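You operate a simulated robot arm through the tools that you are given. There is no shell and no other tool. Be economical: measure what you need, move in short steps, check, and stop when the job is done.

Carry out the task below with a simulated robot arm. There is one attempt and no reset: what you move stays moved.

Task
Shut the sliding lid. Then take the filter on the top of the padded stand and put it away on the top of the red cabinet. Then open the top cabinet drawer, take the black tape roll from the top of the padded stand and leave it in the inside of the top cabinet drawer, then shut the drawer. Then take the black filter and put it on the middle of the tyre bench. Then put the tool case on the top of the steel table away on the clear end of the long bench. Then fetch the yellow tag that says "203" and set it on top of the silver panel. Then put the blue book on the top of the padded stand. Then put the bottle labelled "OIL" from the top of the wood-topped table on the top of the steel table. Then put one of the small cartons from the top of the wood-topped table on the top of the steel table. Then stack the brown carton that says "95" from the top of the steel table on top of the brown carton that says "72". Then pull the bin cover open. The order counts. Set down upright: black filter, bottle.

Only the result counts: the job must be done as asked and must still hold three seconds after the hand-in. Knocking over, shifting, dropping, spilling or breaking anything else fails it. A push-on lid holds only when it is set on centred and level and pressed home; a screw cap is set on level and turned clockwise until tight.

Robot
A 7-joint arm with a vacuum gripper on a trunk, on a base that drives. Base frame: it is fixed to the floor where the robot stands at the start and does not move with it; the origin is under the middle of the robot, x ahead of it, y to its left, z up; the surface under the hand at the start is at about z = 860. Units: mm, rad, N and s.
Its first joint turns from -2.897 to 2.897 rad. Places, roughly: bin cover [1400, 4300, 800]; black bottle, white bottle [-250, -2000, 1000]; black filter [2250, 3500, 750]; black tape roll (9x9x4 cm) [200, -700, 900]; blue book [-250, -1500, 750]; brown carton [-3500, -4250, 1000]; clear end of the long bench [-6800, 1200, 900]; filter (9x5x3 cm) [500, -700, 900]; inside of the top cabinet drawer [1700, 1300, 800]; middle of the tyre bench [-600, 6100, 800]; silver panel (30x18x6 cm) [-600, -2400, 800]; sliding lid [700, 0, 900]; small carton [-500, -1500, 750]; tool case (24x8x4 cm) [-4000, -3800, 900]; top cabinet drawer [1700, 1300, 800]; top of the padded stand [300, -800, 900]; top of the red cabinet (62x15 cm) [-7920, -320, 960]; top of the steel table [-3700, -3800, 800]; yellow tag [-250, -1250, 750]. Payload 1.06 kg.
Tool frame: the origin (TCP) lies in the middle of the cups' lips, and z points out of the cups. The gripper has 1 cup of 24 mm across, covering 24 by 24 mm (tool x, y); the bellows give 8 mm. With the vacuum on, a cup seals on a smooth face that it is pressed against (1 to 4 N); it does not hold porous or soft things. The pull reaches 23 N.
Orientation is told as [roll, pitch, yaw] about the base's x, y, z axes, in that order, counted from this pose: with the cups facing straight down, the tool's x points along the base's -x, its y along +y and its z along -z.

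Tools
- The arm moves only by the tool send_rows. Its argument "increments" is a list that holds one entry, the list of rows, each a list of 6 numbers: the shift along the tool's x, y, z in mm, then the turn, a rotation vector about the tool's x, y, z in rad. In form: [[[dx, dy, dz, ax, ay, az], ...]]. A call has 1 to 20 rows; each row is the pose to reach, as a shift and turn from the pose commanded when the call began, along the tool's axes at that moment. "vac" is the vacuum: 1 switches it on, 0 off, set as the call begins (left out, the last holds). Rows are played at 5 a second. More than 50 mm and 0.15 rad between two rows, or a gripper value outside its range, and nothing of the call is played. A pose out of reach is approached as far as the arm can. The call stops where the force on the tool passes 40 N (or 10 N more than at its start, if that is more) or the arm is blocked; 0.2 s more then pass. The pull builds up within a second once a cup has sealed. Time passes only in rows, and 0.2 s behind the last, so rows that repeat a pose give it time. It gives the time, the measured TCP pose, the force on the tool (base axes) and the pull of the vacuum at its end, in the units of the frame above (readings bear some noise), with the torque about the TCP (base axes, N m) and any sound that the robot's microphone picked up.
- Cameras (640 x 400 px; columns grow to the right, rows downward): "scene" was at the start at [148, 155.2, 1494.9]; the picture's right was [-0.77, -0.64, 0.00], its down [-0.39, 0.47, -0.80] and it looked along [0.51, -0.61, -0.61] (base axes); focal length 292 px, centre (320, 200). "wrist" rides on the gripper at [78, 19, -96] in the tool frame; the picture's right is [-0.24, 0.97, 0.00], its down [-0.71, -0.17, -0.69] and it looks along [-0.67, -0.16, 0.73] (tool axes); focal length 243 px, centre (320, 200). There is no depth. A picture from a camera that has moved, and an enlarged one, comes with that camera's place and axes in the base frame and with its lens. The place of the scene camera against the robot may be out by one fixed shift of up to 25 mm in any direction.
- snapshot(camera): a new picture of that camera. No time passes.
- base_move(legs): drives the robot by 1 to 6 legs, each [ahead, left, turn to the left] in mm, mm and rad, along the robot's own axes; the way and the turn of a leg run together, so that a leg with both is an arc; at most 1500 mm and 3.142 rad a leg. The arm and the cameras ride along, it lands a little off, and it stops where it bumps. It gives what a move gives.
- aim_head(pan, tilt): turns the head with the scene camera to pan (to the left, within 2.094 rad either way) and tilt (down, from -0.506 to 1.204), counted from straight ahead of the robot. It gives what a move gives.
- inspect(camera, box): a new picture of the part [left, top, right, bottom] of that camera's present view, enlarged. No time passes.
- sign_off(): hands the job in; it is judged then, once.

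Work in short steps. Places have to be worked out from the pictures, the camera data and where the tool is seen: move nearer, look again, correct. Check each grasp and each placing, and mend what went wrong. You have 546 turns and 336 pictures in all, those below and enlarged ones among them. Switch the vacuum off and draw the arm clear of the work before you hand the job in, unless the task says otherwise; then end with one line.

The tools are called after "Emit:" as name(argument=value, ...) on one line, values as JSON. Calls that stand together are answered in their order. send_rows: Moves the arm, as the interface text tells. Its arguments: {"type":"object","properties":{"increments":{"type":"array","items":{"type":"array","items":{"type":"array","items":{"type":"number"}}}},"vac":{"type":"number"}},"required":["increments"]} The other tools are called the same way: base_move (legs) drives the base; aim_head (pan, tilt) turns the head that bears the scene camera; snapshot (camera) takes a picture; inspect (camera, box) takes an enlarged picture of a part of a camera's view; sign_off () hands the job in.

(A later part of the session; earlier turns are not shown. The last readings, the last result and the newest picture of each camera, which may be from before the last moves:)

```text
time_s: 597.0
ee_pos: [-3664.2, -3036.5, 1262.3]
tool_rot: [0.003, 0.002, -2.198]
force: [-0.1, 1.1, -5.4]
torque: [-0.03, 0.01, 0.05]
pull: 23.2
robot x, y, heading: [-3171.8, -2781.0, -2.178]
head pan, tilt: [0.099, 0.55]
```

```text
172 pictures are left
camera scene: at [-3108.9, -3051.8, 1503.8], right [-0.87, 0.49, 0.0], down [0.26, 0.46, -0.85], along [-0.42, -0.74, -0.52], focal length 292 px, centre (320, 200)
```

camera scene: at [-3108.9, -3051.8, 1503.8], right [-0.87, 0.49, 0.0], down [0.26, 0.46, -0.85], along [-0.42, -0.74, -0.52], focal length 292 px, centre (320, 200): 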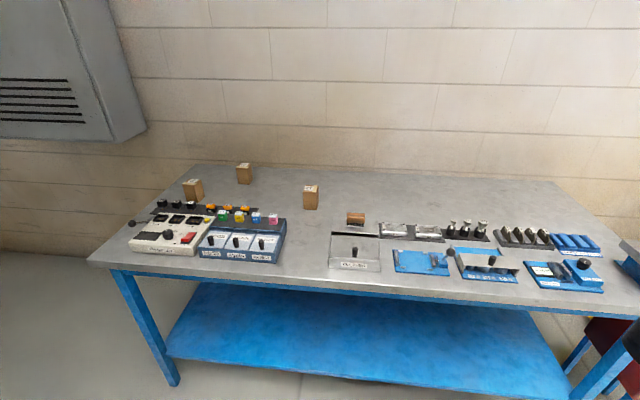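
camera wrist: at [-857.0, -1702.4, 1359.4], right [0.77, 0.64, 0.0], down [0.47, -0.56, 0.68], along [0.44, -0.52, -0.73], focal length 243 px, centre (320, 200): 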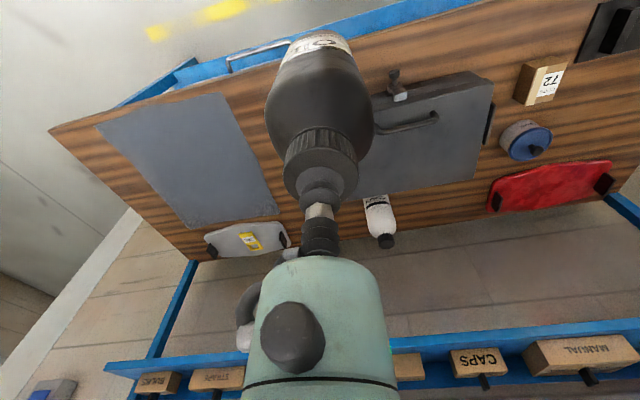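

Emit:
inspect(camera="scene", box=[170, 150, 340, 230])

```text
3.76 times, centred on (255, 190) of scene
camera zoom: at [-3108.9, -3051.8, 1503.8], right [-0.87, 0.49, 0.0], down [0.26, 0.46, -0.85], along [-0.42, -0.74, -0.52], focal length 1099 px, centre (565, 238)
```

zoom: 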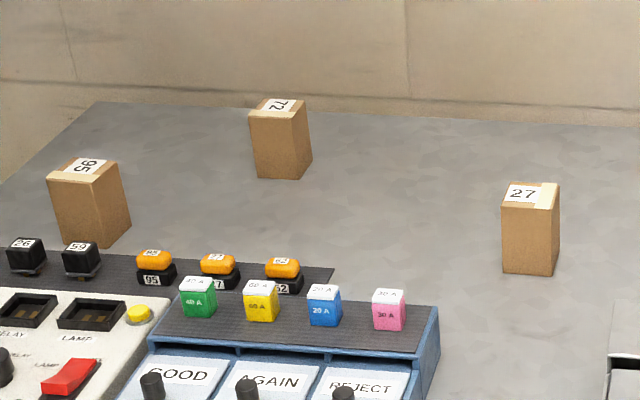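

On the steel table stand cartons 95, 72 and 27. Now I drive in 310 mm to set the bottle at the free middle of the table, about (-3875,-3784).

Emit:
base_move(legs=[[310, 11, -0.018]])

Emit:
aim_head(pan=0.0, tilt=0.65)

Emit:
snapshot(camera="scene")

```text
time_s: 599.1
ee_pos: [-3847.5, -3290.1, 1262.1]
tool_rot: [0.003, 0.002, -2.22]
force: [-0.1, 0.1, -4.3]
torque: [0.01, 0.02, 0.04]
pull: 22.8
robot x, y, heading: [-3349.1, -3049.6, -2.202]
head pan, tilt: [0.099, 0.55]
```

```text
time_s: 599.8
ee_pos: [-3846.9, -3291.1, 1261.6]
tool_rot: [0.003, 0.003, -2.222]
force: [-0.3, 0.2, -4.8]
torque: [0.02, 0.01, 0.0]
pull: 22.7
robot x, y, heading: [-3348.7, -3049.4, -2.197]
head pan, tilt: [0.0, 0.649]
```

```text
170 pictures are left
camera scene: at [-3298.8, -3312.2, 1495.1], right [-0.81, 0.59, 0.0], down [0.36, 0.49, -0.8], along [-0.47, -0.64, -0.6], focal length 292 px, centre (320, 200)
```

scene: 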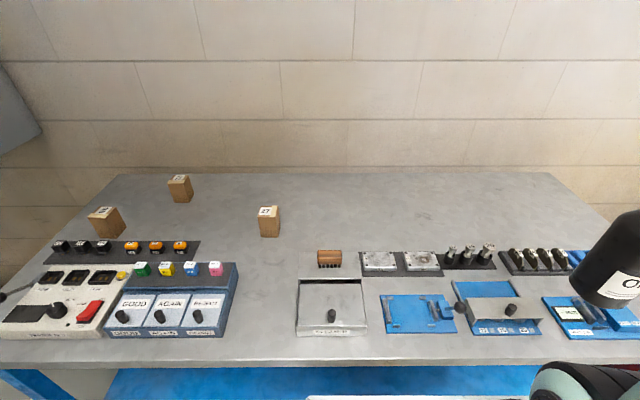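

Emit:
send_rows(increments=[[[-35, 23, 0, 0, 0, 0], [-71, 46, 0, 0, 0, 0], [-106, 69, 0, 0, 0, 0], [-141, 92, 0, 0, 0, 0], [-177, 115, 0, 0, 0, 0], [-212, 138, 0, 0, 0, 0], [-247, 160, 0, 0, 0, 0], [-283, 183, 0, 0, 0, 0], [-318, 206, 0, 0, 0, 0], [-353, 229, 0, 0, 0, 0], [-389, 252, 0, 0, 0, 0], [-424, 275, 0, 0, 0, 0], [-424, 275, 45, 0, 0, 0], [-424, 275, 90, 0, 0, 0], [-424, 275, 135, 0, 0, 0], [-424, 275, 170, 0, 0, 0]]])

Emit:
snapshot(camera="scene")

Emit:
snapshot(camera="wrist")

```text
time_s: 603.2
ee_pos: [-3885.0, -3794.7, 1090.3]
tool_rot: [0.003, 0.003, -2.221]
force: [0.8, -0.2, -3.7]
torque: [-0.02, 0.01, -0.02]
pull: 23.3
robot x, y, heading: [-3350.0, -3048.8, -2.206]
head pan, tilt: [0.0, 0.649]
```

```text
169 pictures are left
camera scene: at [-3298.7, -3312.0, 1495.1], right [-0.81, 0.59, 0.0], down [0.36, 0.49, -0.8], along [-0.47, -0.64, -0.6], focal length 292 px, centre (320, 200)
```

scene: 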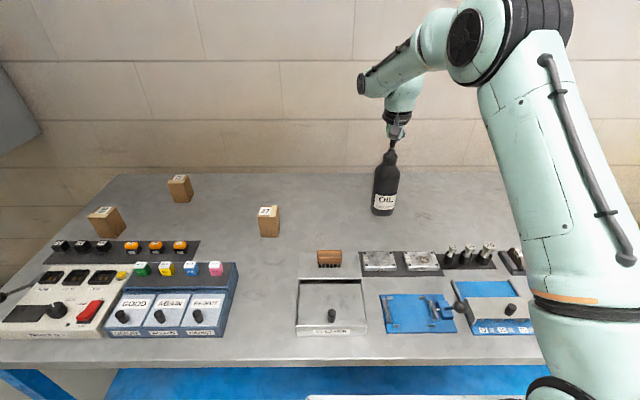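

```text
168 pictures are left
camera wrist: at [-3822.8, -3744.8, 1187.8], right [0.63, -0.78, 0.0], down [-0.57, -0.46, 0.68], along [-0.53, -0.43, -0.73], focal length 243 px, centre (320, 200)
```

wrist: 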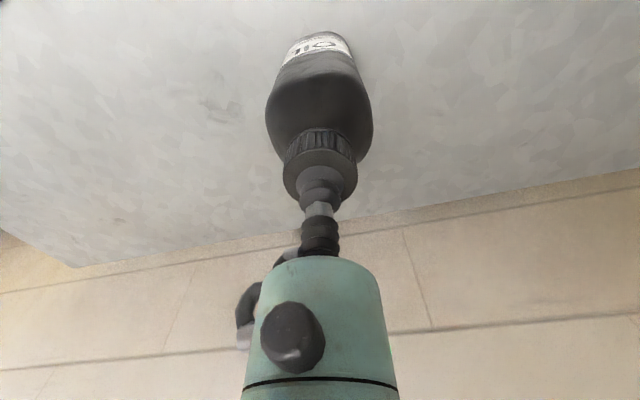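

Emit:
send_rows(increments=[[[0, 0, 15, 0, 0, 0], [0, 0, 30, 0, 0, 0], [0, 0, 40, 0, 0, 0], [0, 0, 46, 0, 0, 0], [0, 0, 46, 0, 0, 0]]])

Emit:
inspect(camera="scene", box=[320, 120, 460, 270])

```text
time_s: 604.4
ee_pos: [-3885.7, -3795.1, 1046.7]
tool_rot: [0.003, 0.001, -2.222]
force: [-0.5, 0.1, -3.4]
torque: [-0.01, 0.02, 0.0]
pull: 22.7
robot x, y, heading: [-3348.4, -3050.6, -2.198]
head pan, tilt: [0.0, 0.649]
```

```text
2.67 times, centred on (390, 195) of scene
camera zoom: at [-3298.8, -3312.3, 1495.0], right [-0.81, 0.59, 0.0], down [0.36, 0.49, -0.8], along [-0.47, -0.64, -0.6], focal length 778 px, centre (133, 213)
```

zoom: 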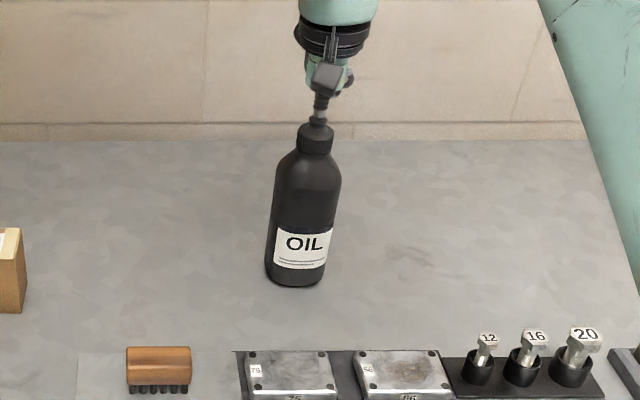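

Emit:
send_rows(increments=[[[0, 0, 3, 0, 0, 0], [0, 0, 6, 0, 0, 0], [0, 0, 9, 0, 0, 0], [0, 0, 12, 0, 0, 0], [0, 0, 12, 0, 0, 0]]])

```text
time_s: 605.6
ee_pos: [-3884.6, -3795.0, 1034.7]
tool_rot: [0.0, 0.0, -2.223]
force: [-2.2, -2.9, 20.0]
torque: [-0.04, -0.03, 0.01]
pull: 22.7
robot x, y, heading: [-3350.4, -3052.3, -2.199]
head pan, tilt: [0.0, 0.649]
```

Down (20 N). I ease off, release, wait and rise slowly.

Emit:
send_rows(increments=[[[0, 0, -2, 0, 0, 0], [0, 0, -3, 0, 0, 0], [0, 0, -3, 0, 0, 0], [0, 0, -4, 0, 0, 0], [0, 0, -6, 0, 0, 0], [0, 0, -12, 0, 0, 0], [0, 0, -30, 0, 0, 0], [0, 0, -70, 0, 0, 0], [0, 0, -115, 0, 0, 0], [0, 0, -160, 0, 0, 0], [0, 0, -205, 0, 0, 0]]], vac=0)

Emit:
snapshot(camera="scene")

```text
time_s: 608.0
ee_pos: [-3885.5, -3793.5, 1238.7]
tool_rot: [0.004, 0.002, -2.222]
force: [-0.6, -0.2, -0.8]
torque: [0.03, 0.0, 0.0]
pull: 0.1
robot x, y, heading: [-3347.9, -3047.7, -2.199]
head pan, tilt: [0.0, 0.649]
```

```text
166 pictures are left
camera scene: at [-3298.9, -3312.5, 1495.0], right [-0.81, 0.59, 0.0], down [0.36, 0.49, -0.8], along [-0.47, -0.64, -0.6], focal length 292 px, centre (320, 200)
```

scene: 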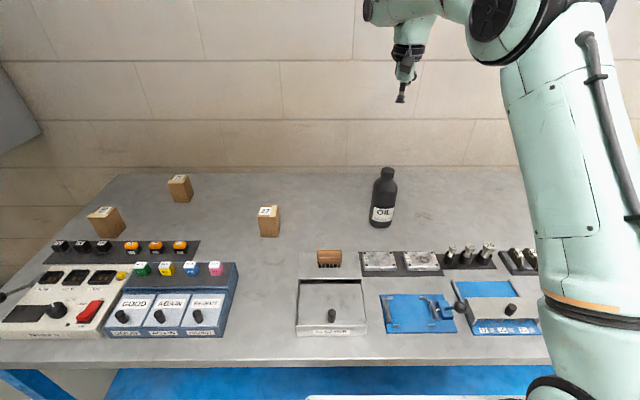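

The bottle stands upright. I fold the arm and return to the wood-topped table for the small carton "57" (about (-770,-1897)).

Emit:
send_rows(increments=[[[35, -23, 0, 0, 0, 0], [71, -46, 0, 0, 0, 0], [106, -69, 0, 0, 0, 0], [141, -92, 0, 0, 0, 0], [177, -115, 0, 0, 0, 0], [212, -138, 0, 0, 0, 0], [247, -160, 0, 0, 0, 0], [283, -183, 0, 0, 0, 0], [318, -206, 0, 0, 0, 0], [353, -229, 0, 0, 0, 0], [389, -252, 0, 0, 0, 0], [424, -275, 0, 0, 0, 0]]])

Emit:
base_move(legs=[[-310, 0, 0], [-1240, 284, 0], [-1240, 284, 0], [0, 0, 1.572], [100, -349, 0]])

Emit:
aim_head(pan=-0.1, tilt=0.65)

Emit:
snapshot(camera="scene")

Emit:
snapshot(camera="wrist")

```text
time_s: 610.6
ee_pos: [-3847.7, -3290.7, 1237.5]
tool_rot: [0.002, 0.002, -2.222]
force: [0.2, 0.5, 1.1]
torque: [0.0, 0.02, 0.0]
pull: 0.2
robot x, y, heading: [-3348.6, -3047.6, -2.202]
head pan, tilt: [0.0, 0.649]
```

```text
time_s: 630.5
ee_pos: [-1121.6, -1948.2, 1237.9]
tool_rot: [0.005, 0.003, -0.649]
force: [0.4, 0.0, 0.8]
torque: [0.06, 0.0, 0.03]
pull: 0.1
robot x, y, heading: [-1363.2, -1454.4, -0.633]
head pan, tilt: [0.0, 0.649]
```

```text
time_s: 631.2
ee_pos: [-1122.2, -1947.2, 1238.6]
tool_rot: [0.004, 0.002, -0.648]
force: [0.8, 0.0, -0.9]
torque: [0.02, -0.02, 0.0]
pull: 0.0
robot x, y, heading: [-1366.7, -1450.5, -0.63]
head pan, tilt: [-0.099, 0.649]
```

```text
165 pictures are left
camera scene: at [-1103.8, -1386.4, 1495.0], right [-0.67, -0.75, 0.0], down [-0.45, 0.4, -0.8], along [0.59, -0.53, -0.6], focal length 292 px, centre (320, 200)
```

scene: 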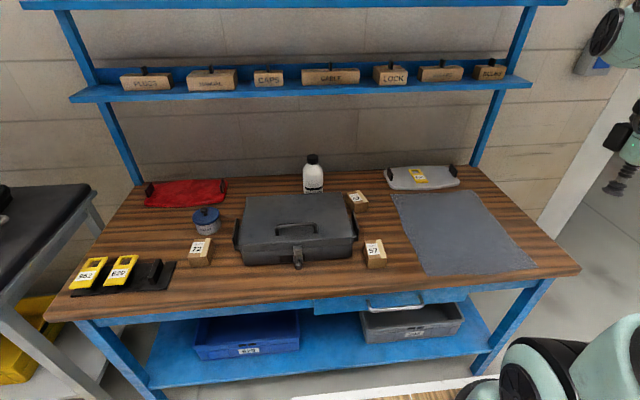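

```text
164 pictures are left
camera wrist: at [-1173.2, -1886.1, 1334.5], right [0.77, 0.63, 0.0], down [0.46, -0.57, 0.68], along [0.43, -0.53, -0.73], focal length 243 px, centre (320, 200)
```

wrist: 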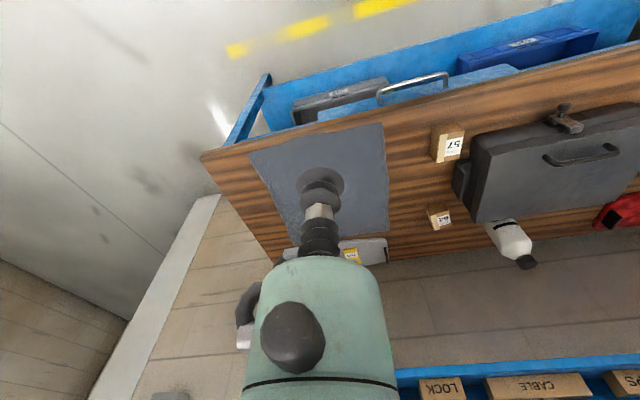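

Emit:
send_rows(increments=[[[-26, 23, 25, 0, 0, 0], [-52, 47, 50, 0, 0, 0], [-78, 70, 76, 0, 0, 0], [-104, 94, 102, 0, 0, 0], [-130, 117, 128, 0, 0, 0], [-157, 141, 155, 0, 0, 0], [-183, 164, 182, 0, 0, 0], [-209, 188, 209, 0, 0, 0], [-235, 211, 236, 0, 0, 0], [-261, 235, 263, 0, 0, 0]]])

Emit:
snapshot(camera="wrist")

```text
time_s: 633.4
ee_pos: [-773.3, -1917.3, 976.5]
tool_rot: [0.003, 0.0, -0.647]
force: [0.1, 0.2, -0.3]
torque: [0.0, -0.02, 0.03]
pull: 0.0
robot x, y, heading: [-1363.4, -1451.6, -0.629]
head pan, tilt: [-0.099, 0.649]
```

```text
163 pictures are left
camera wrist: at [-823.7, -1856.3, 1072.9], right [0.77, 0.63, 0.0], down [0.46, -0.57, 0.68], along [0.43, -0.53, -0.73], focal length 243 px, centre (320, 200)
```

wrist: 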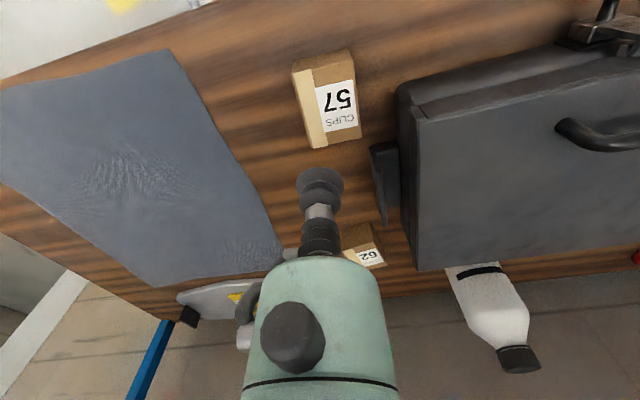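

I aim at the carton's label and lower.

Emit:
send_rows(increments=[[[-4, 6, 30, 0, 0, 0], [-8, 12, 60, 0, 0, 0], [-8, 12, 90, 0, 0, 0]]], vac=1)

Emit:
inspect(camera="wrist", box=[220, 60, 440, 240])

```text
time_s: 634.2
ee_pos: [-756.7, -1910.9, 885.0]
tool_rot: [0.003, 0.002, -0.648]
force: [-0.4, -0.3, 0.3]
torque: [-0.01, -0.04, -0.01]
pull: 0.1
robot x, y, heading: [-1366.2, -1452.3, -0.634]
head pan, tilt: [-0.099, 0.649]
```

```text
2.22 times, centred on (330, 150) of wrist
camera zoom: at [-808.6, -1848.5, 981.7], right [0.77, 0.63, 0.0], down [0.46, -0.57, 0.68], along [0.43, -0.53, -0.73], focal length 539 px, centre (298, 311)
```

zoom: 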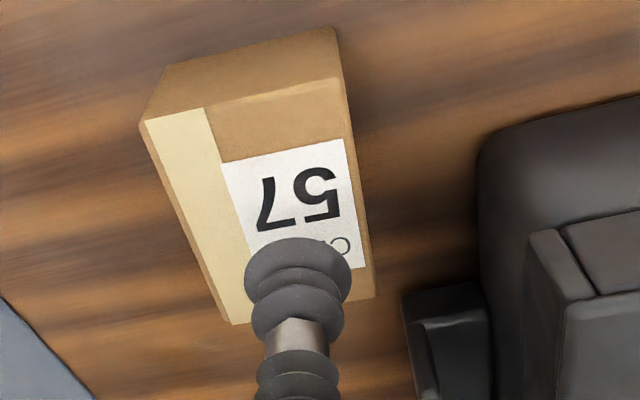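

Emit:
send_rows(increments=[[[0, 2, 10, 0, 0, 0], [0, 2, 20, 0, 0, 0], [0, 2, 28, 0, 0, 0], [0, 2, 34, 0, 0, 0], [0, 2, 34, 0, 0, 0], [0, 2, 34, 0, 0, 0]]])

```text
time_s: 635.6
ee_pos: [-757.7, -1910.5, 850.9]
tool_rot: [0.003, 0.002, -0.646]
force: [0.0, -0.6, 0.7]
torque: [-0.02, 0.0, 0.01]
pull: 0.1
robot x, y, heading: [-1364.1, -1453.8, -0.628]
head pan, tilt: [-0.099, 0.649]
```

Emit:
send_rows(increments=[[[0, 0, 3, 0, 0, 0], [0, 0, 6, 0, 0, 0], [0, 0, 7, 0, 0, 0], [0, 0, 7, 0, 0, 0], [0, 0, 7, 0, 0, 0]]])

```text
time_s: 636.8
ee_pos: [-757.3, -1909.1, 842.1]
tool_rot: [0.004, 0.001, -0.648]
force: [-1.9, 3.1, 7.6]
torque: [-0.06, 0.02, -0.05]
pull: 22.8
robot x, y, heading: [-1365.6, -1452.0, -0.621]
head pan, tilt: [-0.099, 0.649]
```

Sealed. I lift it, fold the arm, and drive to the steel table again.

Emit:
send_rows(increments=[[[0, 0, -8, 0, 0, 0], [0, 0, -40, 0, 0, 0], [0, 0, -85, 0, 0, 0], [0, 0, -130, 0, 0, 0], [15, -14, -170, 0, 0, 0], [38, -34, -205, 0, 0, 0], [64, -58, -235, 0, 0, 0], [90, -82, -265, 0, 0, 0], [116, -105, -295, 0, 0, 0], [142, -128, -325, 0, 0, 0], [168, -151, -350, 0, 0, 0], [194, -175, -375, 0, 0, 0], [220, -198, -392, 0, 0, 0], [246, -222, -400, 0, 0, 0], [268, -247, -400, 0, 0, 0]]])

Emit:
snapshot(camera="wrist")

Emit:
base_move(legs=[[-100, 349, 0], [0, 0, -1.572], [1240, -284, 0], [1240, -284, 0]])

```text
time_s: 640.0
ee_pos: [-1119.1, -1944.5, 1245.0]
tool_rot: [0.002, 0.002, -0.646]
force: [-0.2, 0.1, -0.7]
torque: [0.05, 0.0, 0.01]
pull: 23.3
robot x, y, heading: [-1365.1, -1451.9, -0.625]
head pan, tilt: [-0.099, 0.649]
```

```text
161 pictures are left
camera wrist: at [-1169.8, -1884.5, 1342.4], right [0.77, 0.63, 0.0], down [0.46, -0.57, 0.68], along [0.43, -0.53, -0.73], focal length 243 px, centre (320, 200)
```

wrist: 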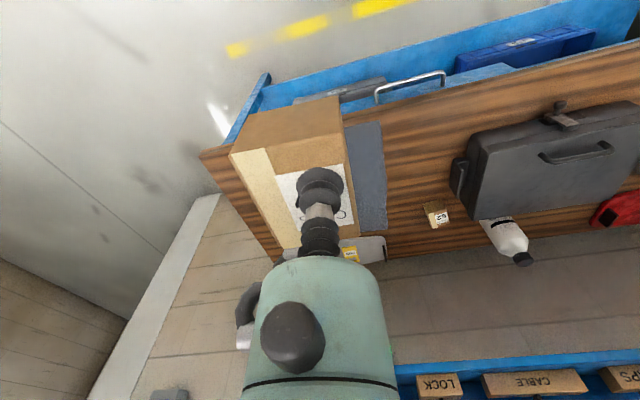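

```text
time_s: 658.1
ee_pos: [-3651.7, -3055.4, 1244.5]
tool_rot: [0.004, 0.002, -2.223]
force: [0.3, -0.3, -1.9]
torque: [0.01, -0.04, 0.0]
pull: 23.0
robot x, y, heading: [-3155.2, -2812.0, -2.205]
head pan, tilt: [-0.099, 0.649]
```

The carton is held. I drive in to the steel table; I'll put it right of the bottle at about (-4020,-3720).

Emit:
base_move(legs=[[306, -115, 0.008]])

Emit:
snapshot(camera="scene")

```text
time_s: 660.3
ee_pos: [-3924.5, -3236.6, 1244.9]
tool_rot: [0.003, 0.0, -2.219]
force: [-0.8, -0.2, -1.5]
torque: [-0.02, -0.03, -0.03]
pull: 23.2
robot x, y, heading: [-3427.1, -2993.3, -2.197]
head pan, tilt: [-0.099, 0.649]
```

```text
160 pictures are left
camera scene: at [-3382.7, -3248.0, 1495.0], right [-0.74, 0.67, 0.0], down [0.4, 0.45, -0.8], along [-0.53, -0.59, -0.6], focal length 292 px, centre (320, 200)
```

scene: 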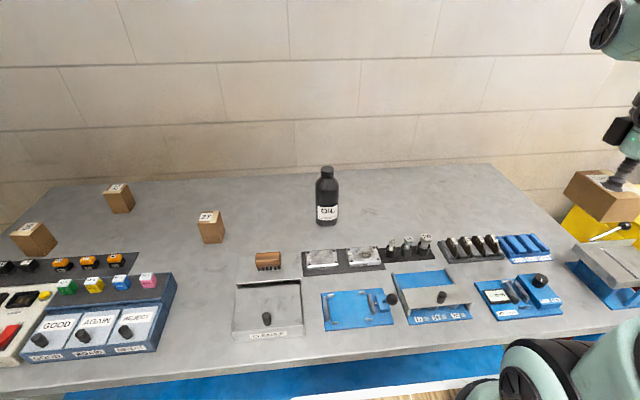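

Emit:
send_rows(increments=[[[-38, 16, 0, 0, 0, 0], [-76, 32, 0, 0, 0, 0], [-113, 48, 0, 0, 0, 0], [-151, 64, 0, 0, 0, 0], [-189, 80, 0, 0, 0, 0], [-227, 96, 0, 0, 0, 0], [-265, 113, 0, 0, 0, 0], [-302, 129, 0, 0, 0, 0], [-340, 145, 0, 0, 0, 0], [-378, 161, 0, 0, 0, 0], [-416, 177, 0, 0, 0, 0], [-453, 193, 0, 0, 0, 0], [-453, 193, 45, 0, 0, 0], [-453, 193, 90, 0, 0, 0], [-453, 193, 135, 0, 0, 0], [-453, 193, 180, 0, 0, 0], [-453, 193, 225, 0, 0, 0]]])

Emit:
snapshot(camera="scene")

Emit:
snapshot(camera="wrist")

```text
time_s: 663.9
ee_pos: [-4041.1, -3713.4, 1019.4]
tool_rot: [0.004, -0.001, -2.221]
force: [0.5, 0.4, -0.9]
torque: [-0.02, 0.02, 0.01]
pull: 23.4
robot x, y, heading: [-3428.1, -2990.4, -2.204]
head pan, tilt: [-0.099, 0.649]
```

```text
159 pictures are left
camera scene: at [-3382.4, -3247.7, 1495.1], right [-0.74, 0.67, 0.0], down [0.4, 0.45, -0.8], along [-0.53, -0.59, -0.6], focal length 292 px, centre (320, 200)
```

scene: 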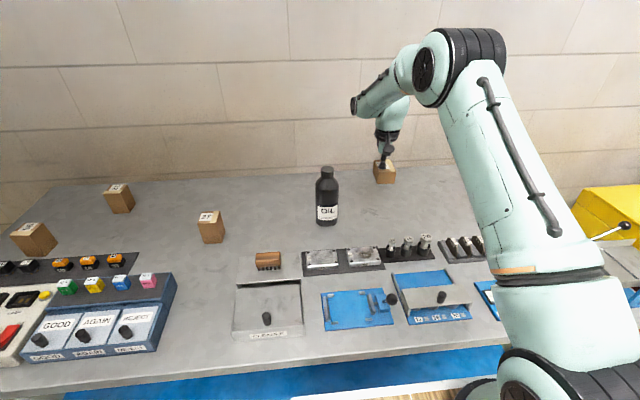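

```text
158 pictures are left
camera wrist: at [-3979.3, -3663.0, 1116.3], right [0.63, -0.77, 0.0], down [-0.57, -0.46, 0.68], along [-0.53, -0.43, -0.73], focal length 243 px, centre (320, 200)
```

wrist: 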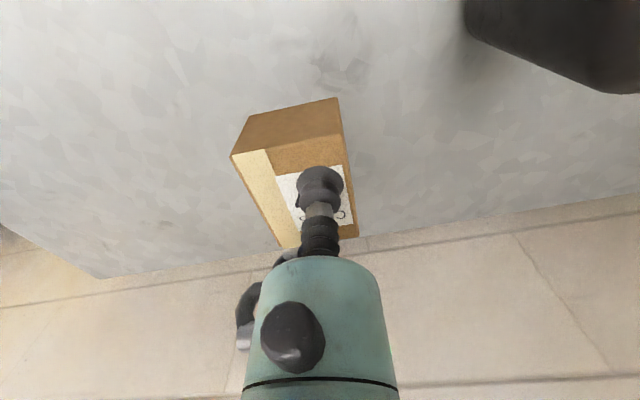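

Emit:
send_rows(increments=[[[0, 0, 40, 0, 0, 0], [0, 0, 80, 0, 0, 0], [0, 0, 105, 0, 0, 0], [0, 0, 120, 0, 0, 0], [0, 0, 120, 0, 0, 0]]])

```text
time_s: 665.1
ee_pos: [-4042.1, -3712.6, 898.3]
tool_rot: [0.004, 0.003, -2.22]
force: [0.2, 0.1, -1.9]
torque: [0.02, -0.01, 0.02]
pull: 23.3
robot x, y, heading: [-3428.7, -2988.1, -2.204]
head pan, tilt: [-0.099, 0.649]
```

Emit:
send_rows(increments=[[[0, 0, 3, 0, 0, 0], [0, 0, 6, 0, 0, 0], [0, 0, 9, 0, 0, 0], [0, 0, 9, 0, 0, 0]]])

```text
time_s: 666.1
ee_pos: [-4041.9, -3714.1, 889.4]
tool_rot: [0.003, 0.002, -2.221]
force: [0.3, 0.2, -1.7]
torque: [0.0, 0.03, 0.0]
pull: 23.2
robot x, y, heading: [-3423.5, -2988.1, -2.2]
head pan, tilt: [-0.099, 0.649]
```

Emit:
send_rows(increments=[[[0, 0, 3, 0, 0, 0], [0, 0, 6, 0, 0, 0], [0, 0, 8, 0, 0, 0], [0, 0, 8, 0, 0, 0]]])

```text
time_s: 667.1
ee_pos: [-4042.0, -3714.9, 884.1]
tool_rot: [0.004, 0.0, -2.22]
force: [1.9, 1.2, 14.8]
torque: [0.03, 0.05, 0.02]
pull: 22.6
robot x, y, heading: [-3428.9, -2987.7, -2.206]
head pan, tilt: [-0.099, 0.649]
```

Down. I release and rise.

Emit:
send_rows(increments=[[[0, 0, -2, 0, 0, 0], [0, 0, -3, 0, 0, 0], [0, 0, -4, 0, 0, 0], [0, 0, -6, 0, 0, 0], [0, 0, -20, 0, 0, 0], [0, 0, -60, 0, 0, 0], [0, 0, -105, 0, 0, 0], [0, 0, -150, 0, 0, 0], [0, 0, -195, 0, 0, 0], [0, 0, -240, 0, 0, 0], [0, 0, -285, 0, 0, 0], [0, 0, -330, 0, 0, 0], [0, 0, -360, 0, 0, 0]]], vac=0)

Emit:
aim_head(pan=0.15, tilt=0.6)

Emit:
snapshot(camera="scene")

```text
time_s: 669.9
ee_pos: [-4044.1, -3713.8, 1242.3]
tool_rot: [0.002, 0.005, -2.219]
force: [-0.6, -0.3, -0.9]
torque: [0.0, 0.01, 0.04]
pull: 0.0
robot x, y, heading: [-3426.4, -2992.3, -2.197]
head pan, tilt: [-0.099, 0.649]
```

```text
time_s: 670.7
ee_pos: [-4044.0, -3713.9, 1242.7]
tool_rot: [0.004, 0.001, -2.22]
force: [0.0, -0.3, 0.8]
torque: [0.01, 0.04, -0.02]
pull: 0.1
robot x, y, heading: [-3426.6, -2986.7, -2.201]
head pan, tilt: [0.15, 0.6]
```

```text
157 pictures are left
camera scene: at [-3365.7, -3261.7, 1499.3], right [-0.89, 0.46, 0.0], down [0.26, 0.5, -0.82], along [-0.38, -0.73, -0.57], focal length 292 px, centre (320, 200)
```

scene: 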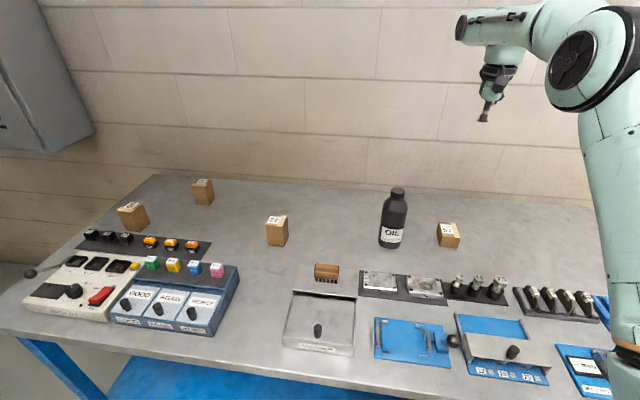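

The carton "57" stands on the steel table. Now for 95 → 72: both stand at the table's left end, so I fold the arm and drive round to the left end, facing along the table.

Emit:
send_rows(increments=[[[38, -16, 0, 0, 0, 0], [76, -32, 0, 0, 0, 0], [113, -48, 0, 0, 0, 0], [151, -64, 0, 0, 0, 0], [189, -80, 0, 0, 0, 0], [227, -96, 0, 0, 0, 0], [265, -113, 0, 0, 0, 0], [302, -129, 0, 0, 0, 0], [340, -145, 0, 0, 0, 0], [378, -161, 0, 0, 0, 0], [416, -177, 0, 0, 0, 0], [453, -193, 0, 0, 0, 0]]])

Emit:
base_move(legs=[[-150, 0, 0], [0, 1500, 0], [0, 0, -1.566]])

Emit:
aim_head(pan=0.6, tilt=0.45)

Emit:
snapshot(camera="scene")

Emit:
aim_head(pan=1.6, tilt=0.45)

Emit:
snapshot(camera="scene")

```text
time_s: 673.3
ee_pos: [-3922.9, -3236.6, 1243.9]
tool_rot: [0.004, 0.001, -2.22]
force: [-1.4, -0.2, -0.5]
torque: [0.03, -0.01, 0.03]
pull: 0.0
robot x, y, heading: [-3426.5, -2994.5, -2.2]
head pan, tilt: [0.15, 0.6]
```

```text
time_s: 685.4
ee_pos: [-2402.4, -3251.2, 1243.5]
tool_rot: [0.004, 0.002, 2.514]
force: [0.0, 0.1, -0.3]
torque: [0.02, 0.0, 0.02]
pull: 0.0
robot x, y, heading: [-2144.2, -3743.5, 2.532]
head pan, tilt: [0.15, 0.6]
```

```text
time_s: 686.3
ee_pos: [-2403.9, -3251.6, 1243.0]
tool_rot: [0.004, 0.003, 2.514]
force: [0.0, -0.5, 0.6]
torque: [-0.01, -0.01, 0.0]
pull: 0.0
robot x, y, heading: [-2149.6, -3737.6, 2.527]
head pan, tilt: [0.6, 0.45]
```

```text
156 pictures are left
camera scene: at [-2447.5, -3842.1, 1512.8], right [0.01, 1.0, 0.0], down [0.44, -0.01, -0.9], along [-0.9, 0.01, -0.44], focal length 292 px, centre (320, 200)
```

scene: 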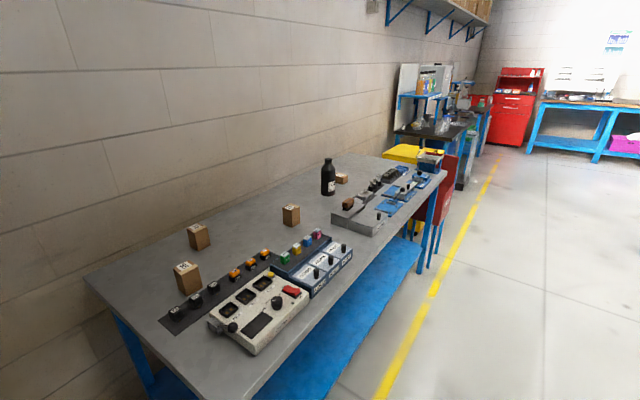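

```text
time_s: 687.5
ee_pos: [-2403.6, -3250.6, 1242.7]
tool_rot: [0.006, 0.002, 2.512]
force: [0.2, -0.1, 0.5]
torque: [0.01, 0.0, 0.01]
pull: 0.0
robot x, y, heading: [-2146.1, -3737.7, 2.528]
head pan, tilt: [1.6, 0.45]
```

```text
155 pictures are left
camera scene: at [-2406.1, -3919.9, 1512.9], right [-0.84, 0.55, 0.0], down [0.24, 0.36, -0.9], along [-0.49, -0.75, -0.44], focal length 292 px, centre (320, 200)
```

scene: 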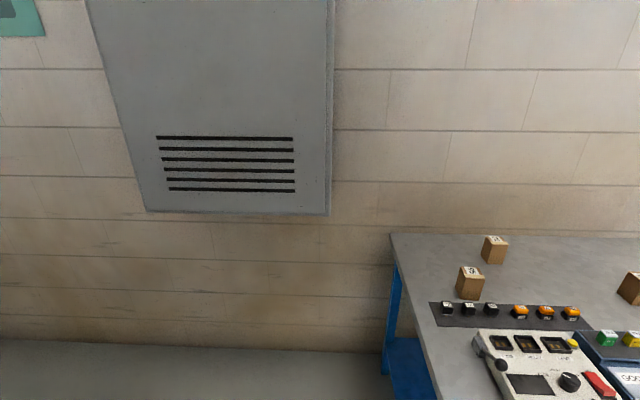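

The cabinet on the wall is above and beside the spot, but there's room. I slide left to stand at the table's left end.

Emit:
base_move(legs=[[-100, 0, -0.011], [20, 810, 0]])

Emit:
aim_head(pan=0.2, tilt=0.7)

Emit:
snapshot(camera="scene")

Emit:
snapshot(camera="wrist")

```text
time_s: 692.6
ee_pos: [-2807.1, -3959.1, 1244.2]
tool_rot: [0.002, 0.002, 2.503]
force: [-0.2, 0.3, 1.1]
torque: [0.02, -0.05, -0.01]
pull: 0.0
robot x, y, heading: [-2554.4, -4449.6, 2.521]
head pan, tilt: [1.6, 0.45]
```

```text
time_s: 694.2
ee_pos: [-2806.3, -3959.9, 1243.7]
tool_rot: [0.004, 0.001, 2.503]
force: [-0.7, -0.3, 0.0]
torque: [-0.01, 0.01, -0.02]
pull: 0.1
robot x, y, heading: [-2555.2, -4450.6, 2.521]
head pan, tilt: [0.201, 0.7]
```

```text
154 pictures are left
camera scene: at [-2843.2, -4517.3, 1490.7], right [0.41, 0.91, 0.0], down [0.59, -0.26, -0.77], along [-0.7, 0.31, -0.64], focal length 292 px, centre (320, 200)
```

scene: 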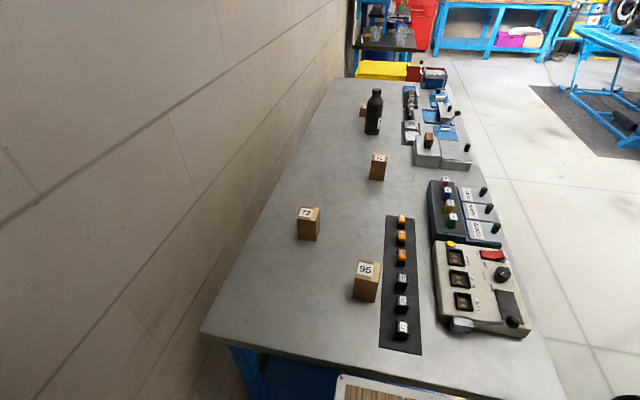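

```text
153 pictures are left
camera wrist: at [-2755.4, -4021.1, 1341.1], right [-0.77, -0.64, 0.0], down [-0.47, 0.56, 0.68], along [-0.44, 0.52, -0.73], focal length 243 px, centre (320, 200)
```

wrist: 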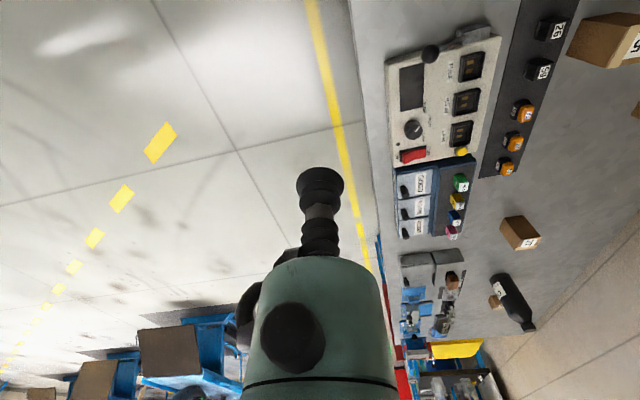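

Cartons 95 and 72 are in easy reach. I move the tool over 95, near (-3183,-4237).

Emit:
send_rows(increments=[[[-12, 40, 10, 0, 0, 0], [-24, 81, 20, 0, 0, 0], [-37, 121, 30, 0, 0, 0], [-49, 162, 45, 0, 0, 0], [-61, 202, 60, 0, 0, 0], [-74, 243, 75, 0, 0, 0], [-86, 283, 90, 0, 0, 0], [-98, 324, 110, 0, 0, 0], [-110, 364, 130, 0, 0, 0], [-123, 405, 150, 0, 0, 0], [-135, 445, 170, 0, 0, 0]]])

Emit:
snapshot(camera="wrist")

Emit:
snapshot(camera="scene")

```text
time_s: 696.6
ee_pos: [-3180.3, -4235.1, 1073.4]
tool_rot: [0.003, 0.002, 2.501]
force: [0.3, -0.2, 0.3]
torque: [-0.03, 0.0, 0.04]
pull: 0.0
robot x, y, heading: [-2555.9, -4453.9, 2.524]
head pan, tilt: [0.201, 0.7]
```

```text
152 pictures are left
camera wrist: at [-3128.3, -4296.2, 1169.7], right [-0.77, -0.64, 0.0], down [-0.47, 0.56, 0.68], along [-0.44, 0.52, -0.73], focal length 243 px, centre (320, 200)
```

wrist: 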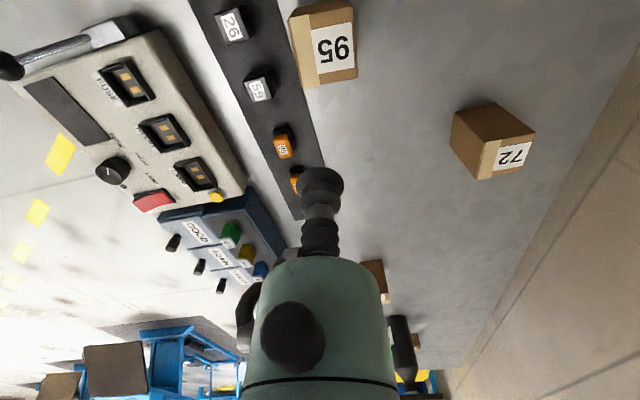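

```text
151 pictures are left
camera scene: at [-2842.6, -4517.0, 1490.8], right [0.41, 0.91, 0.0], down [0.59, -0.26, -0.77], along [-0.7, 0.31, -0.64], focal length 292 px, centre (320, 200)
```

scene: 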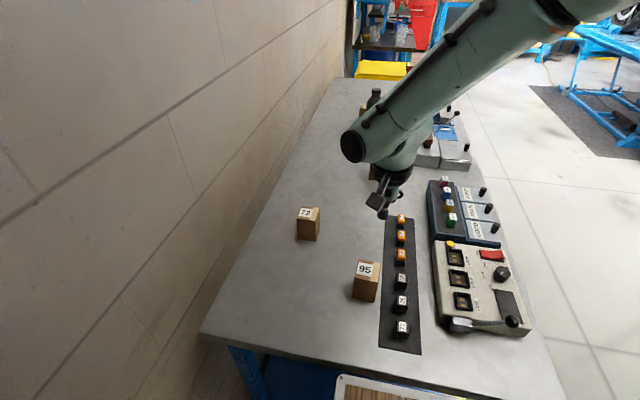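

Carton 95's top is about (-3169,-4260). I move over and lower to z ≈ 960.

Emit:
send_rows(increments=[[[12, 7, 30, 0, 0, 0], [25, 14, 60, 0, 0, 0], [25, 14, 90, 0, 0, 0], [25, 14, 113, 0, 0, 0]]], vac=1)

Emit:
snapshot(camera="wrist")

```text
time_s: 697.6
ee_pos: [-3169.7, -4262.6, 961.7]
tool_rot: [0.005, 0.003, 2.505]
force: [-0.1, -0.6, 0.1]
torque: [-0.01, 0.0, -0.01]
pull: 0.1
robot x, y, heading: [-2553.4, -4451.9, 2.521]
head pan, tilt: [0.201, 0.7]
```

```text
150 pictures are left
camera wrist: at [-3117.6, -4324.2, 1058.9], right [-0.77, -0.64, 0.0], down [-0.47, 0.56, 0.68], along [-0.44, 0.52, -0.73], focal length 243 px, centre (320, 200)
```

wrist: 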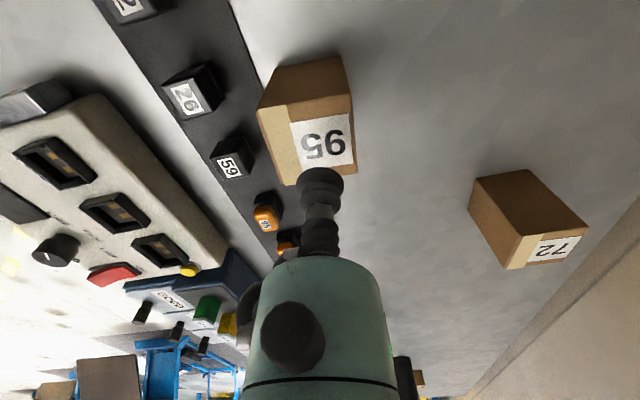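

Top is at z ≈ 913, right below the cup. I lower onto it.

Emit:
send_rows(increments=[[[-1, -2, 15, 0, 0, 0], [-1, -2, 30, 0, 0, 0], [-1, -2, 40, 0, 0, 0], [-1, -2, 46, 0, 0, 0], [-1, -2, 50, 0, 0, 0], [-1, -2, 50, 0, 0, 0], [-1, -2, 50, 0, 0, 0]]])

```text
time_s: 698.8
ee_pos: [-3168.6, -4260.5, 916.7]
tool_rot: [0.005, -0.003, 2.502]
force: [6.6, -0.4, 19.9]
torque: [0.03, 0.02, -0.06]
pull: 22.7
robot x, y, heading: [-2551.3, -4450.2, 2.518]
head pan, tilt: [0.201, 0.7]
stopped in row 5: the force on the tool passed its limit at 48 N (the readings are from after the stop); the commanded pose is now the measured one
```

Sealed on 95. I lift it 140 mm and look closely at 72.

Emit:
send_rows(increments=[[[0, 0, -8, 0, 0, 0], [0, 0, -40, 0, 0, 0], [0, 0, -85, 0, 0, 0], [0, 0, -130, 0, 0, 0], [0, 0, -150, 0, 0, 0]]])

Emit:
snapshot(camera="wrist")

Emit:
inspect(camera="wrist", box=[400, 80, 560, 220])

```text
time_s: 700.0
ee_pos: [-3172.3, -4260.3, 1064.2]
tool_rot: [0.006, -0.002, 2.502]
force: [-0.5, -0.5, -3.1]
torque: [-0.03, -0.01, 0.02]
pull: 22.8
robot x, y, heading: [-2556.7, -4452.0, 2.52]
head pan, tilt: [0.201, 0.7]
```

```text
149 pictures are left
camera wrist: at [-3119.9, -4323.0, 1161.3], right [-0.77, -0.64, 0.0], down [-0.46, 0.56, 0.68], along [-0.44, 0.52, -0.73], focal length 243 px, centre (320, 200)
```

wrist: 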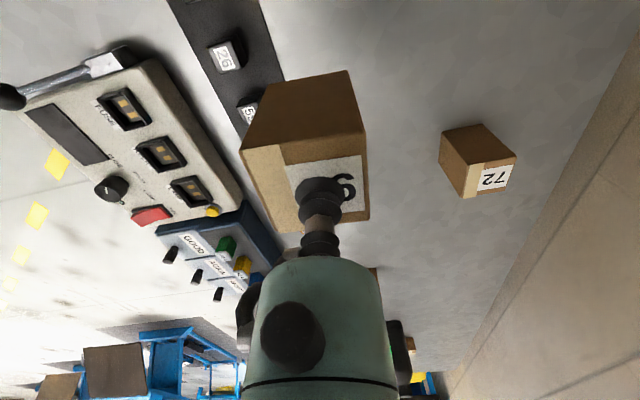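

```text
2.86 times, centred on (480, 150) of wrist
camera zoom: at [-3119.9, -4323.0, 1161.3], right [-0.77, -0.64, 0.0], down [-0.46, 0.56, 0.68], along [-0.44, 0.52, -0.73], focal length 693 px, centre (-137, 343)
```

zoom: 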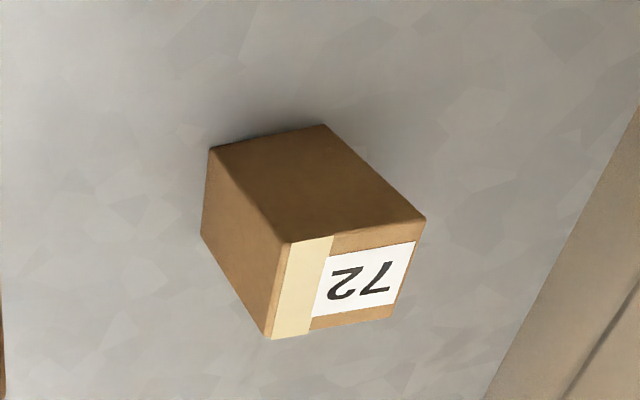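

72's top centre is (-3409,-4314), with nearly the same orientation as 95. I carry 95 over it at z ≈ 1064.

Emit:
send_rows(increments=[[[-26, 31, 0, 0, 0, 0], [-53, 62, 0, 0, 0, 0], [-79, 92, 0, 0, 0, 0], [-105, 123, 0, 0, 0, 0], [-132, 154, 0, 0, 0, 0], [-158, 185, 0, 0, 0, 0], [-158, 185, 0, 0, 0, 0]]])

Emit:
snapshot(camera="wrist")

Emit:
inspect(camera="scene", box=[220, 90, 420, 290])

```text
time_s: 701.6
ee_pos: [-3406.8, -4314.3, 1067.0]
tool_rot: [0.006, -0.003, 2.505]
force: [0.6, 0.3, -2.2]
torque: [-0.02, 0.03, 0.03]
pull: 22.6
robot x, y, heading: [-2555.1, -4449.7, 2.52]
head pan, tilt: [0.201, 0.7]
```

```text
147 pictures are left
camera wrist: at [-3353.8, -4376.1, 1164.0], right [-0.77, -0.64, 0.01], down [-0.46, 0.56, 0.69], along [-0.44, 0.52, -0.73], focal length 243 px, centre (320, 200)
```

wrist: 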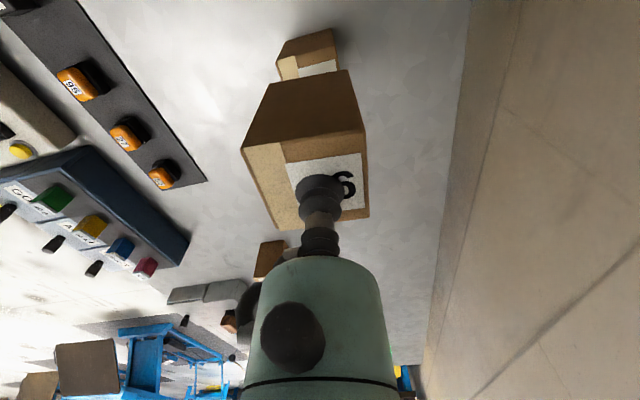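

```text
2.00 times, centred on (320, 190) of scene
camera zoom: at [-2843.2, -4517.3, 1490.7], right [0.41, 0.91, 0.0], down [0.59, -0.26, -0.76], along [-0.7, 0.31, -0.64], focal length 584 px, centre (320, 220)
```

zoom: 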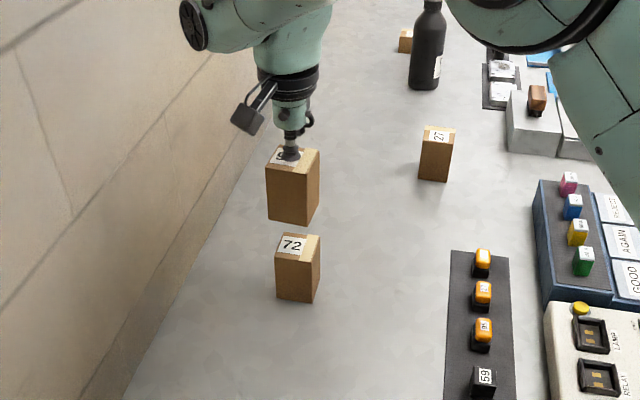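

Aligned within a few millimetres. I lower until the gap is ~12 mm, then compare edges.

Emit:
send_rows(increments=[[[0, 0, 20, 0, 0, 0], [0, 0, 40, 0, 0, 0], [0, 0, 52, 0, 0, 0], [0, 0, 52, 0, 0, 0]]])

Emit:
inspect(camera="scene", box=[260, 140, 360, 260])

Emit:
inspect(camera="wrist", box=[200, 0, 420, 240])

```text
time_s: 702.6
ee_pos: [-3406.5, -4314.0, 1014.8]
tool_rot: [0.005, -0.003, 2.504]
force: [-0.3, -0.3, -2.2]
torque: [0.01, -0.03, 0.01]
pull: 22.7
robot x, y, heading: [-2553.5, -4453.8, 2.521]
head pan, tilt: [0.201, 0.7]
```

```text
3.33 times, centred on (310, 200) of scene
camera zoom: at [-2843.3, -4517.3, 1490.7], right [0.41, 0.91, 0.0], down [0.59, -0.26, -0.76], along [-0.7, 0.31, -0.64], focal length 973 px, centre (353, 200)
```

zoom: 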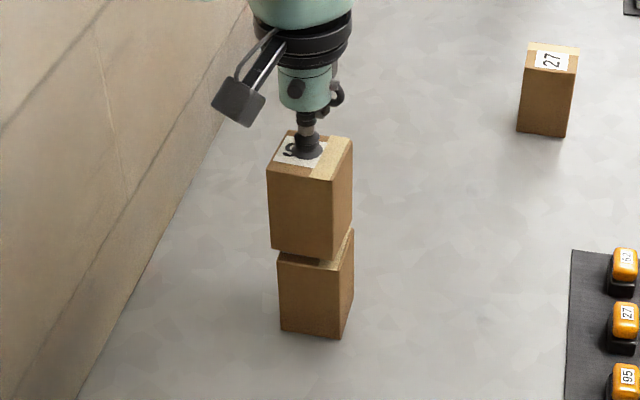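

```text
1.67 times, centred on (310, 120) of wrist
camera zoom: at [-3354.5, -4375.9, 1111.5], right [-0.77, -0.64, 0.01], down [-0.46, 0.56, 0.69], along [-0.44, 0.52, -0.73], focal length 404 px, centre (337, 333)
```

zoom: 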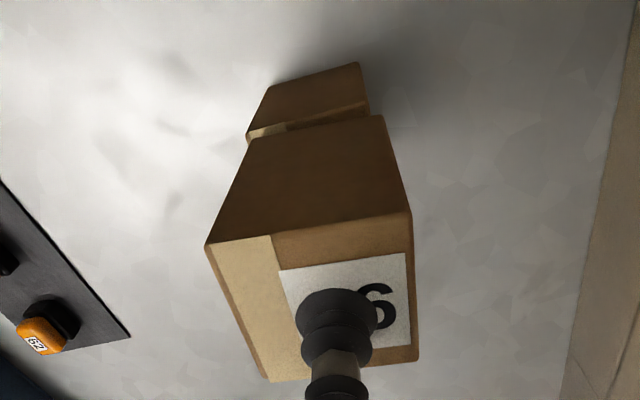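

95 needs a ~5 mm shift to the right in the picture. I apply it and lower onto 72 slowly.

Emit:
send_rows(increments=[[[0, -3, 2, 0, 0, 0], [0, -5, 5, 0, 0, 0], [0, -5, 8, 0, 0, 0], [0, -5, 10, 0, 0, 0], [0, -5, 10, 0, 0, 0]]])

Emit:
inspect(camera="scene", box=[260, 140, 360, 260])

```text
time_s: 703.8
ee_pos: [-3404.8, -4310.1, 1006.0]
tool_rot: [0.007, -0.003, 2.504]
force: [-2.3, -0.9, 12.5]
torque: [0.06, -0.06, 0.01]
pull: 22.4
robot x, y, heading: [-2554.0, -4448.2, 2.523]
head pan, tilt: [0.201, 0.7]
```

```text
3.33 times, centred on (310, 200) of scene
camera zoom: at [-2842.8, -4517.4, 1490.8], right [0.41, 0.91, 0.0], down [0.59, -0.26, -0.77], along [-0.7, 0.31, -0.64], focal length 973 px, centre (353, 200)
```

zoom: 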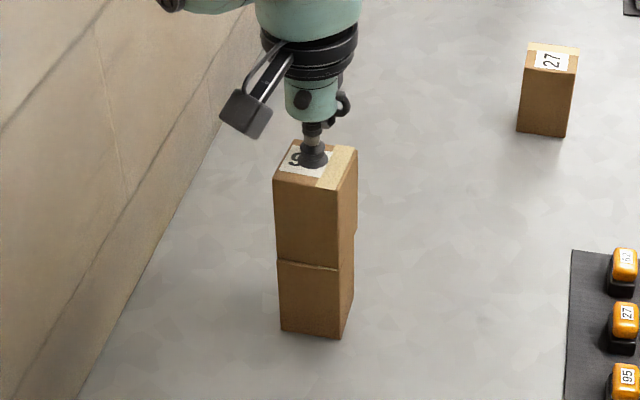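

95 rests squarely on 72. I release and rise straight up slowly.

Emit:
send_rows(increments=[[[0, 0, -2, 0, 0, 0], [0, 0, -3, 0, 0, 0], [0, 0, -3, 0, 0, 0], [0, 0, -4, 0, 0, 0], [0, 0, -6, 0, 0, 0], [0, 0, -9, 0, 0, 0], [0, 0, -15, 0, 0, 0], [0, 0, -35, 0, 0, 0], [0, 0, -75, 0, 0, 0], [0, 0, -120, 0, 0, 0], [0, 0, -165, 0, 0, 0], [0, 0, -210, 0, 0, 0], [0, 0, -250, 0, 0, 0]]], vac=0)

Emit:
snapshot(camera="scene")

```text
time_s: 706.6
ee_pos: [-3402.9, -4311.6, 1254.3]
tool_rot: [0.005, -0.001, 2.504]
force: [-0.3, -0.1, -0.3]
torque: [0.01, 0.0, -0.01]
pull: 0.1
robot x, y, heading: [-2556.7, -4451.3, 2.519]
head pan, tilt: [0.201, 0.7]
```

```text
142 pictures are left
camera scene: at [-2843.5, -4517.3, 1490.6], right [0.41, 0.91, 0.0], down [0.59, -0.26, -0.76], along [-0.7, 0.31, -0.64], focal length 292 px, centre (320, 200)
```

scene: 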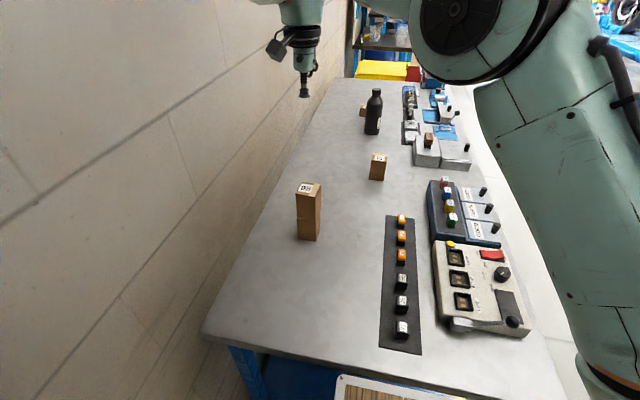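

The stack is good. I fold the arm and set out for the blue bin.

Emit:
send_rows(increments=[[[19, -39, 0, 0, 0, 0], [38, -79, 0, 0, 0, 0], [56, -118, 0, 0, 0, 0], [75, -157, 0, 0, 0, 0], [94, -196, 0, 0, 0, 0], [113, -236, 0, 0, 0, 0], [132, -275, 0, 0, 0, 0], [151, -314, 0, 0, 0, 0], [169, -354, 0, 0, 0, 0], [188, -393, 0, 0, 0, 0], [207, -432, 0, 0, 0, 0], [226, -471, 0, 0, 0, 0], [245, -511, 0, 0, 0, 0], [264, -550, 0, 0, 0, 0], [282, -589, 0, 0, 0, 0], [301, -629, 0, 0, 0, 0], [320, -668, 0, 0, 0, 0]]])

Emit:
base_move(legs=[[-100, -700, 0]])

```text
time_s: 710.2
ee_pos: [-2747.7, -3962.6, 1252.4]
tool_rot: [0.005, -0.002, 2.503]
force: [-1.2, 0.0, 0.3]
torque: [0.0, 0.0, 0.0]
pull: 0.1
robot x, y, heading: [-2556.4, -4453.8, 2.52]
head pan, tilt: [0.201, 0.7]
```

```text
time_s: 714.0
ee_pos: [-2262.5, -3457.7, 1251.8]
tool_rot: [0.005, -0.001, 2.502]
force: [0.0, -0.2, -0.5]
torque: [0.0, 0.01, 0.0]
pull: 0.1
robot x, y, heading: [-2072.9, -3946.7, 2.519]
head pan, tilt: [0.201, 0.7]
```

Emit:
base_move(legs=[[0, 0, -1.139], [1250, 0, 0], [1242, 0, 0], [0, 0, -0.35], [1449, 0, 0]])

Emit:
aim_head(pan=0.0, tilt=0.4)

Emit:
snapshot(camera="scene")

```text
time_s: 737.0
ee_pos: [-399.8, -7.3, 1250.8]
tool_rot: [0.006, -0.002, 1.009]
force: [0.4, -0.5, -0.6]
torque: [0.02, -0.02, 0.01]
pull: 0.1
robot x, y, heading: [-871.5, -238.0, 1.025]
head pan, tilt: [0.201, 0.7]
```

```text
time_s: 737.8
ee_pos: [-399.8, -8.3, 1251.7]
tool_rot: [0.005, -0.001, 1.011]
force: [-1.0, 1.3, 0.2]
torque: [0.0, 0.0, 0.04]
pull: 0.1
robot x, y, heading: [-876.5, -237.9, 1.03]
head pan, tilt: [0.0, 0.4]
```

```text
141 pictures are left
camera scene: at [-959.9, 47.8, 1517.5], right [0.86, -0.52, 0.0], down [-0.2, -0.33, -0.92], along [0.48, 0.79, -0.39], focal length 292 px, centre (320, 200)
```

scene: 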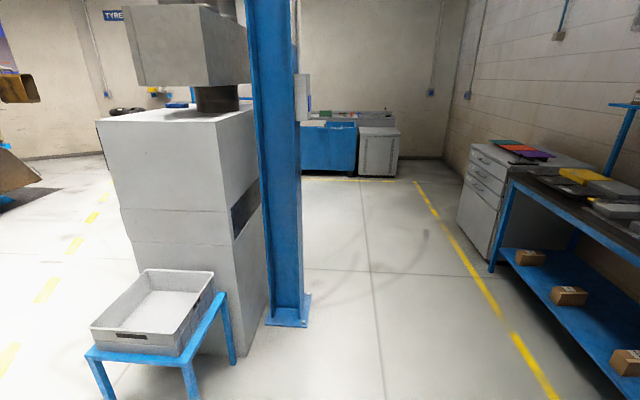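

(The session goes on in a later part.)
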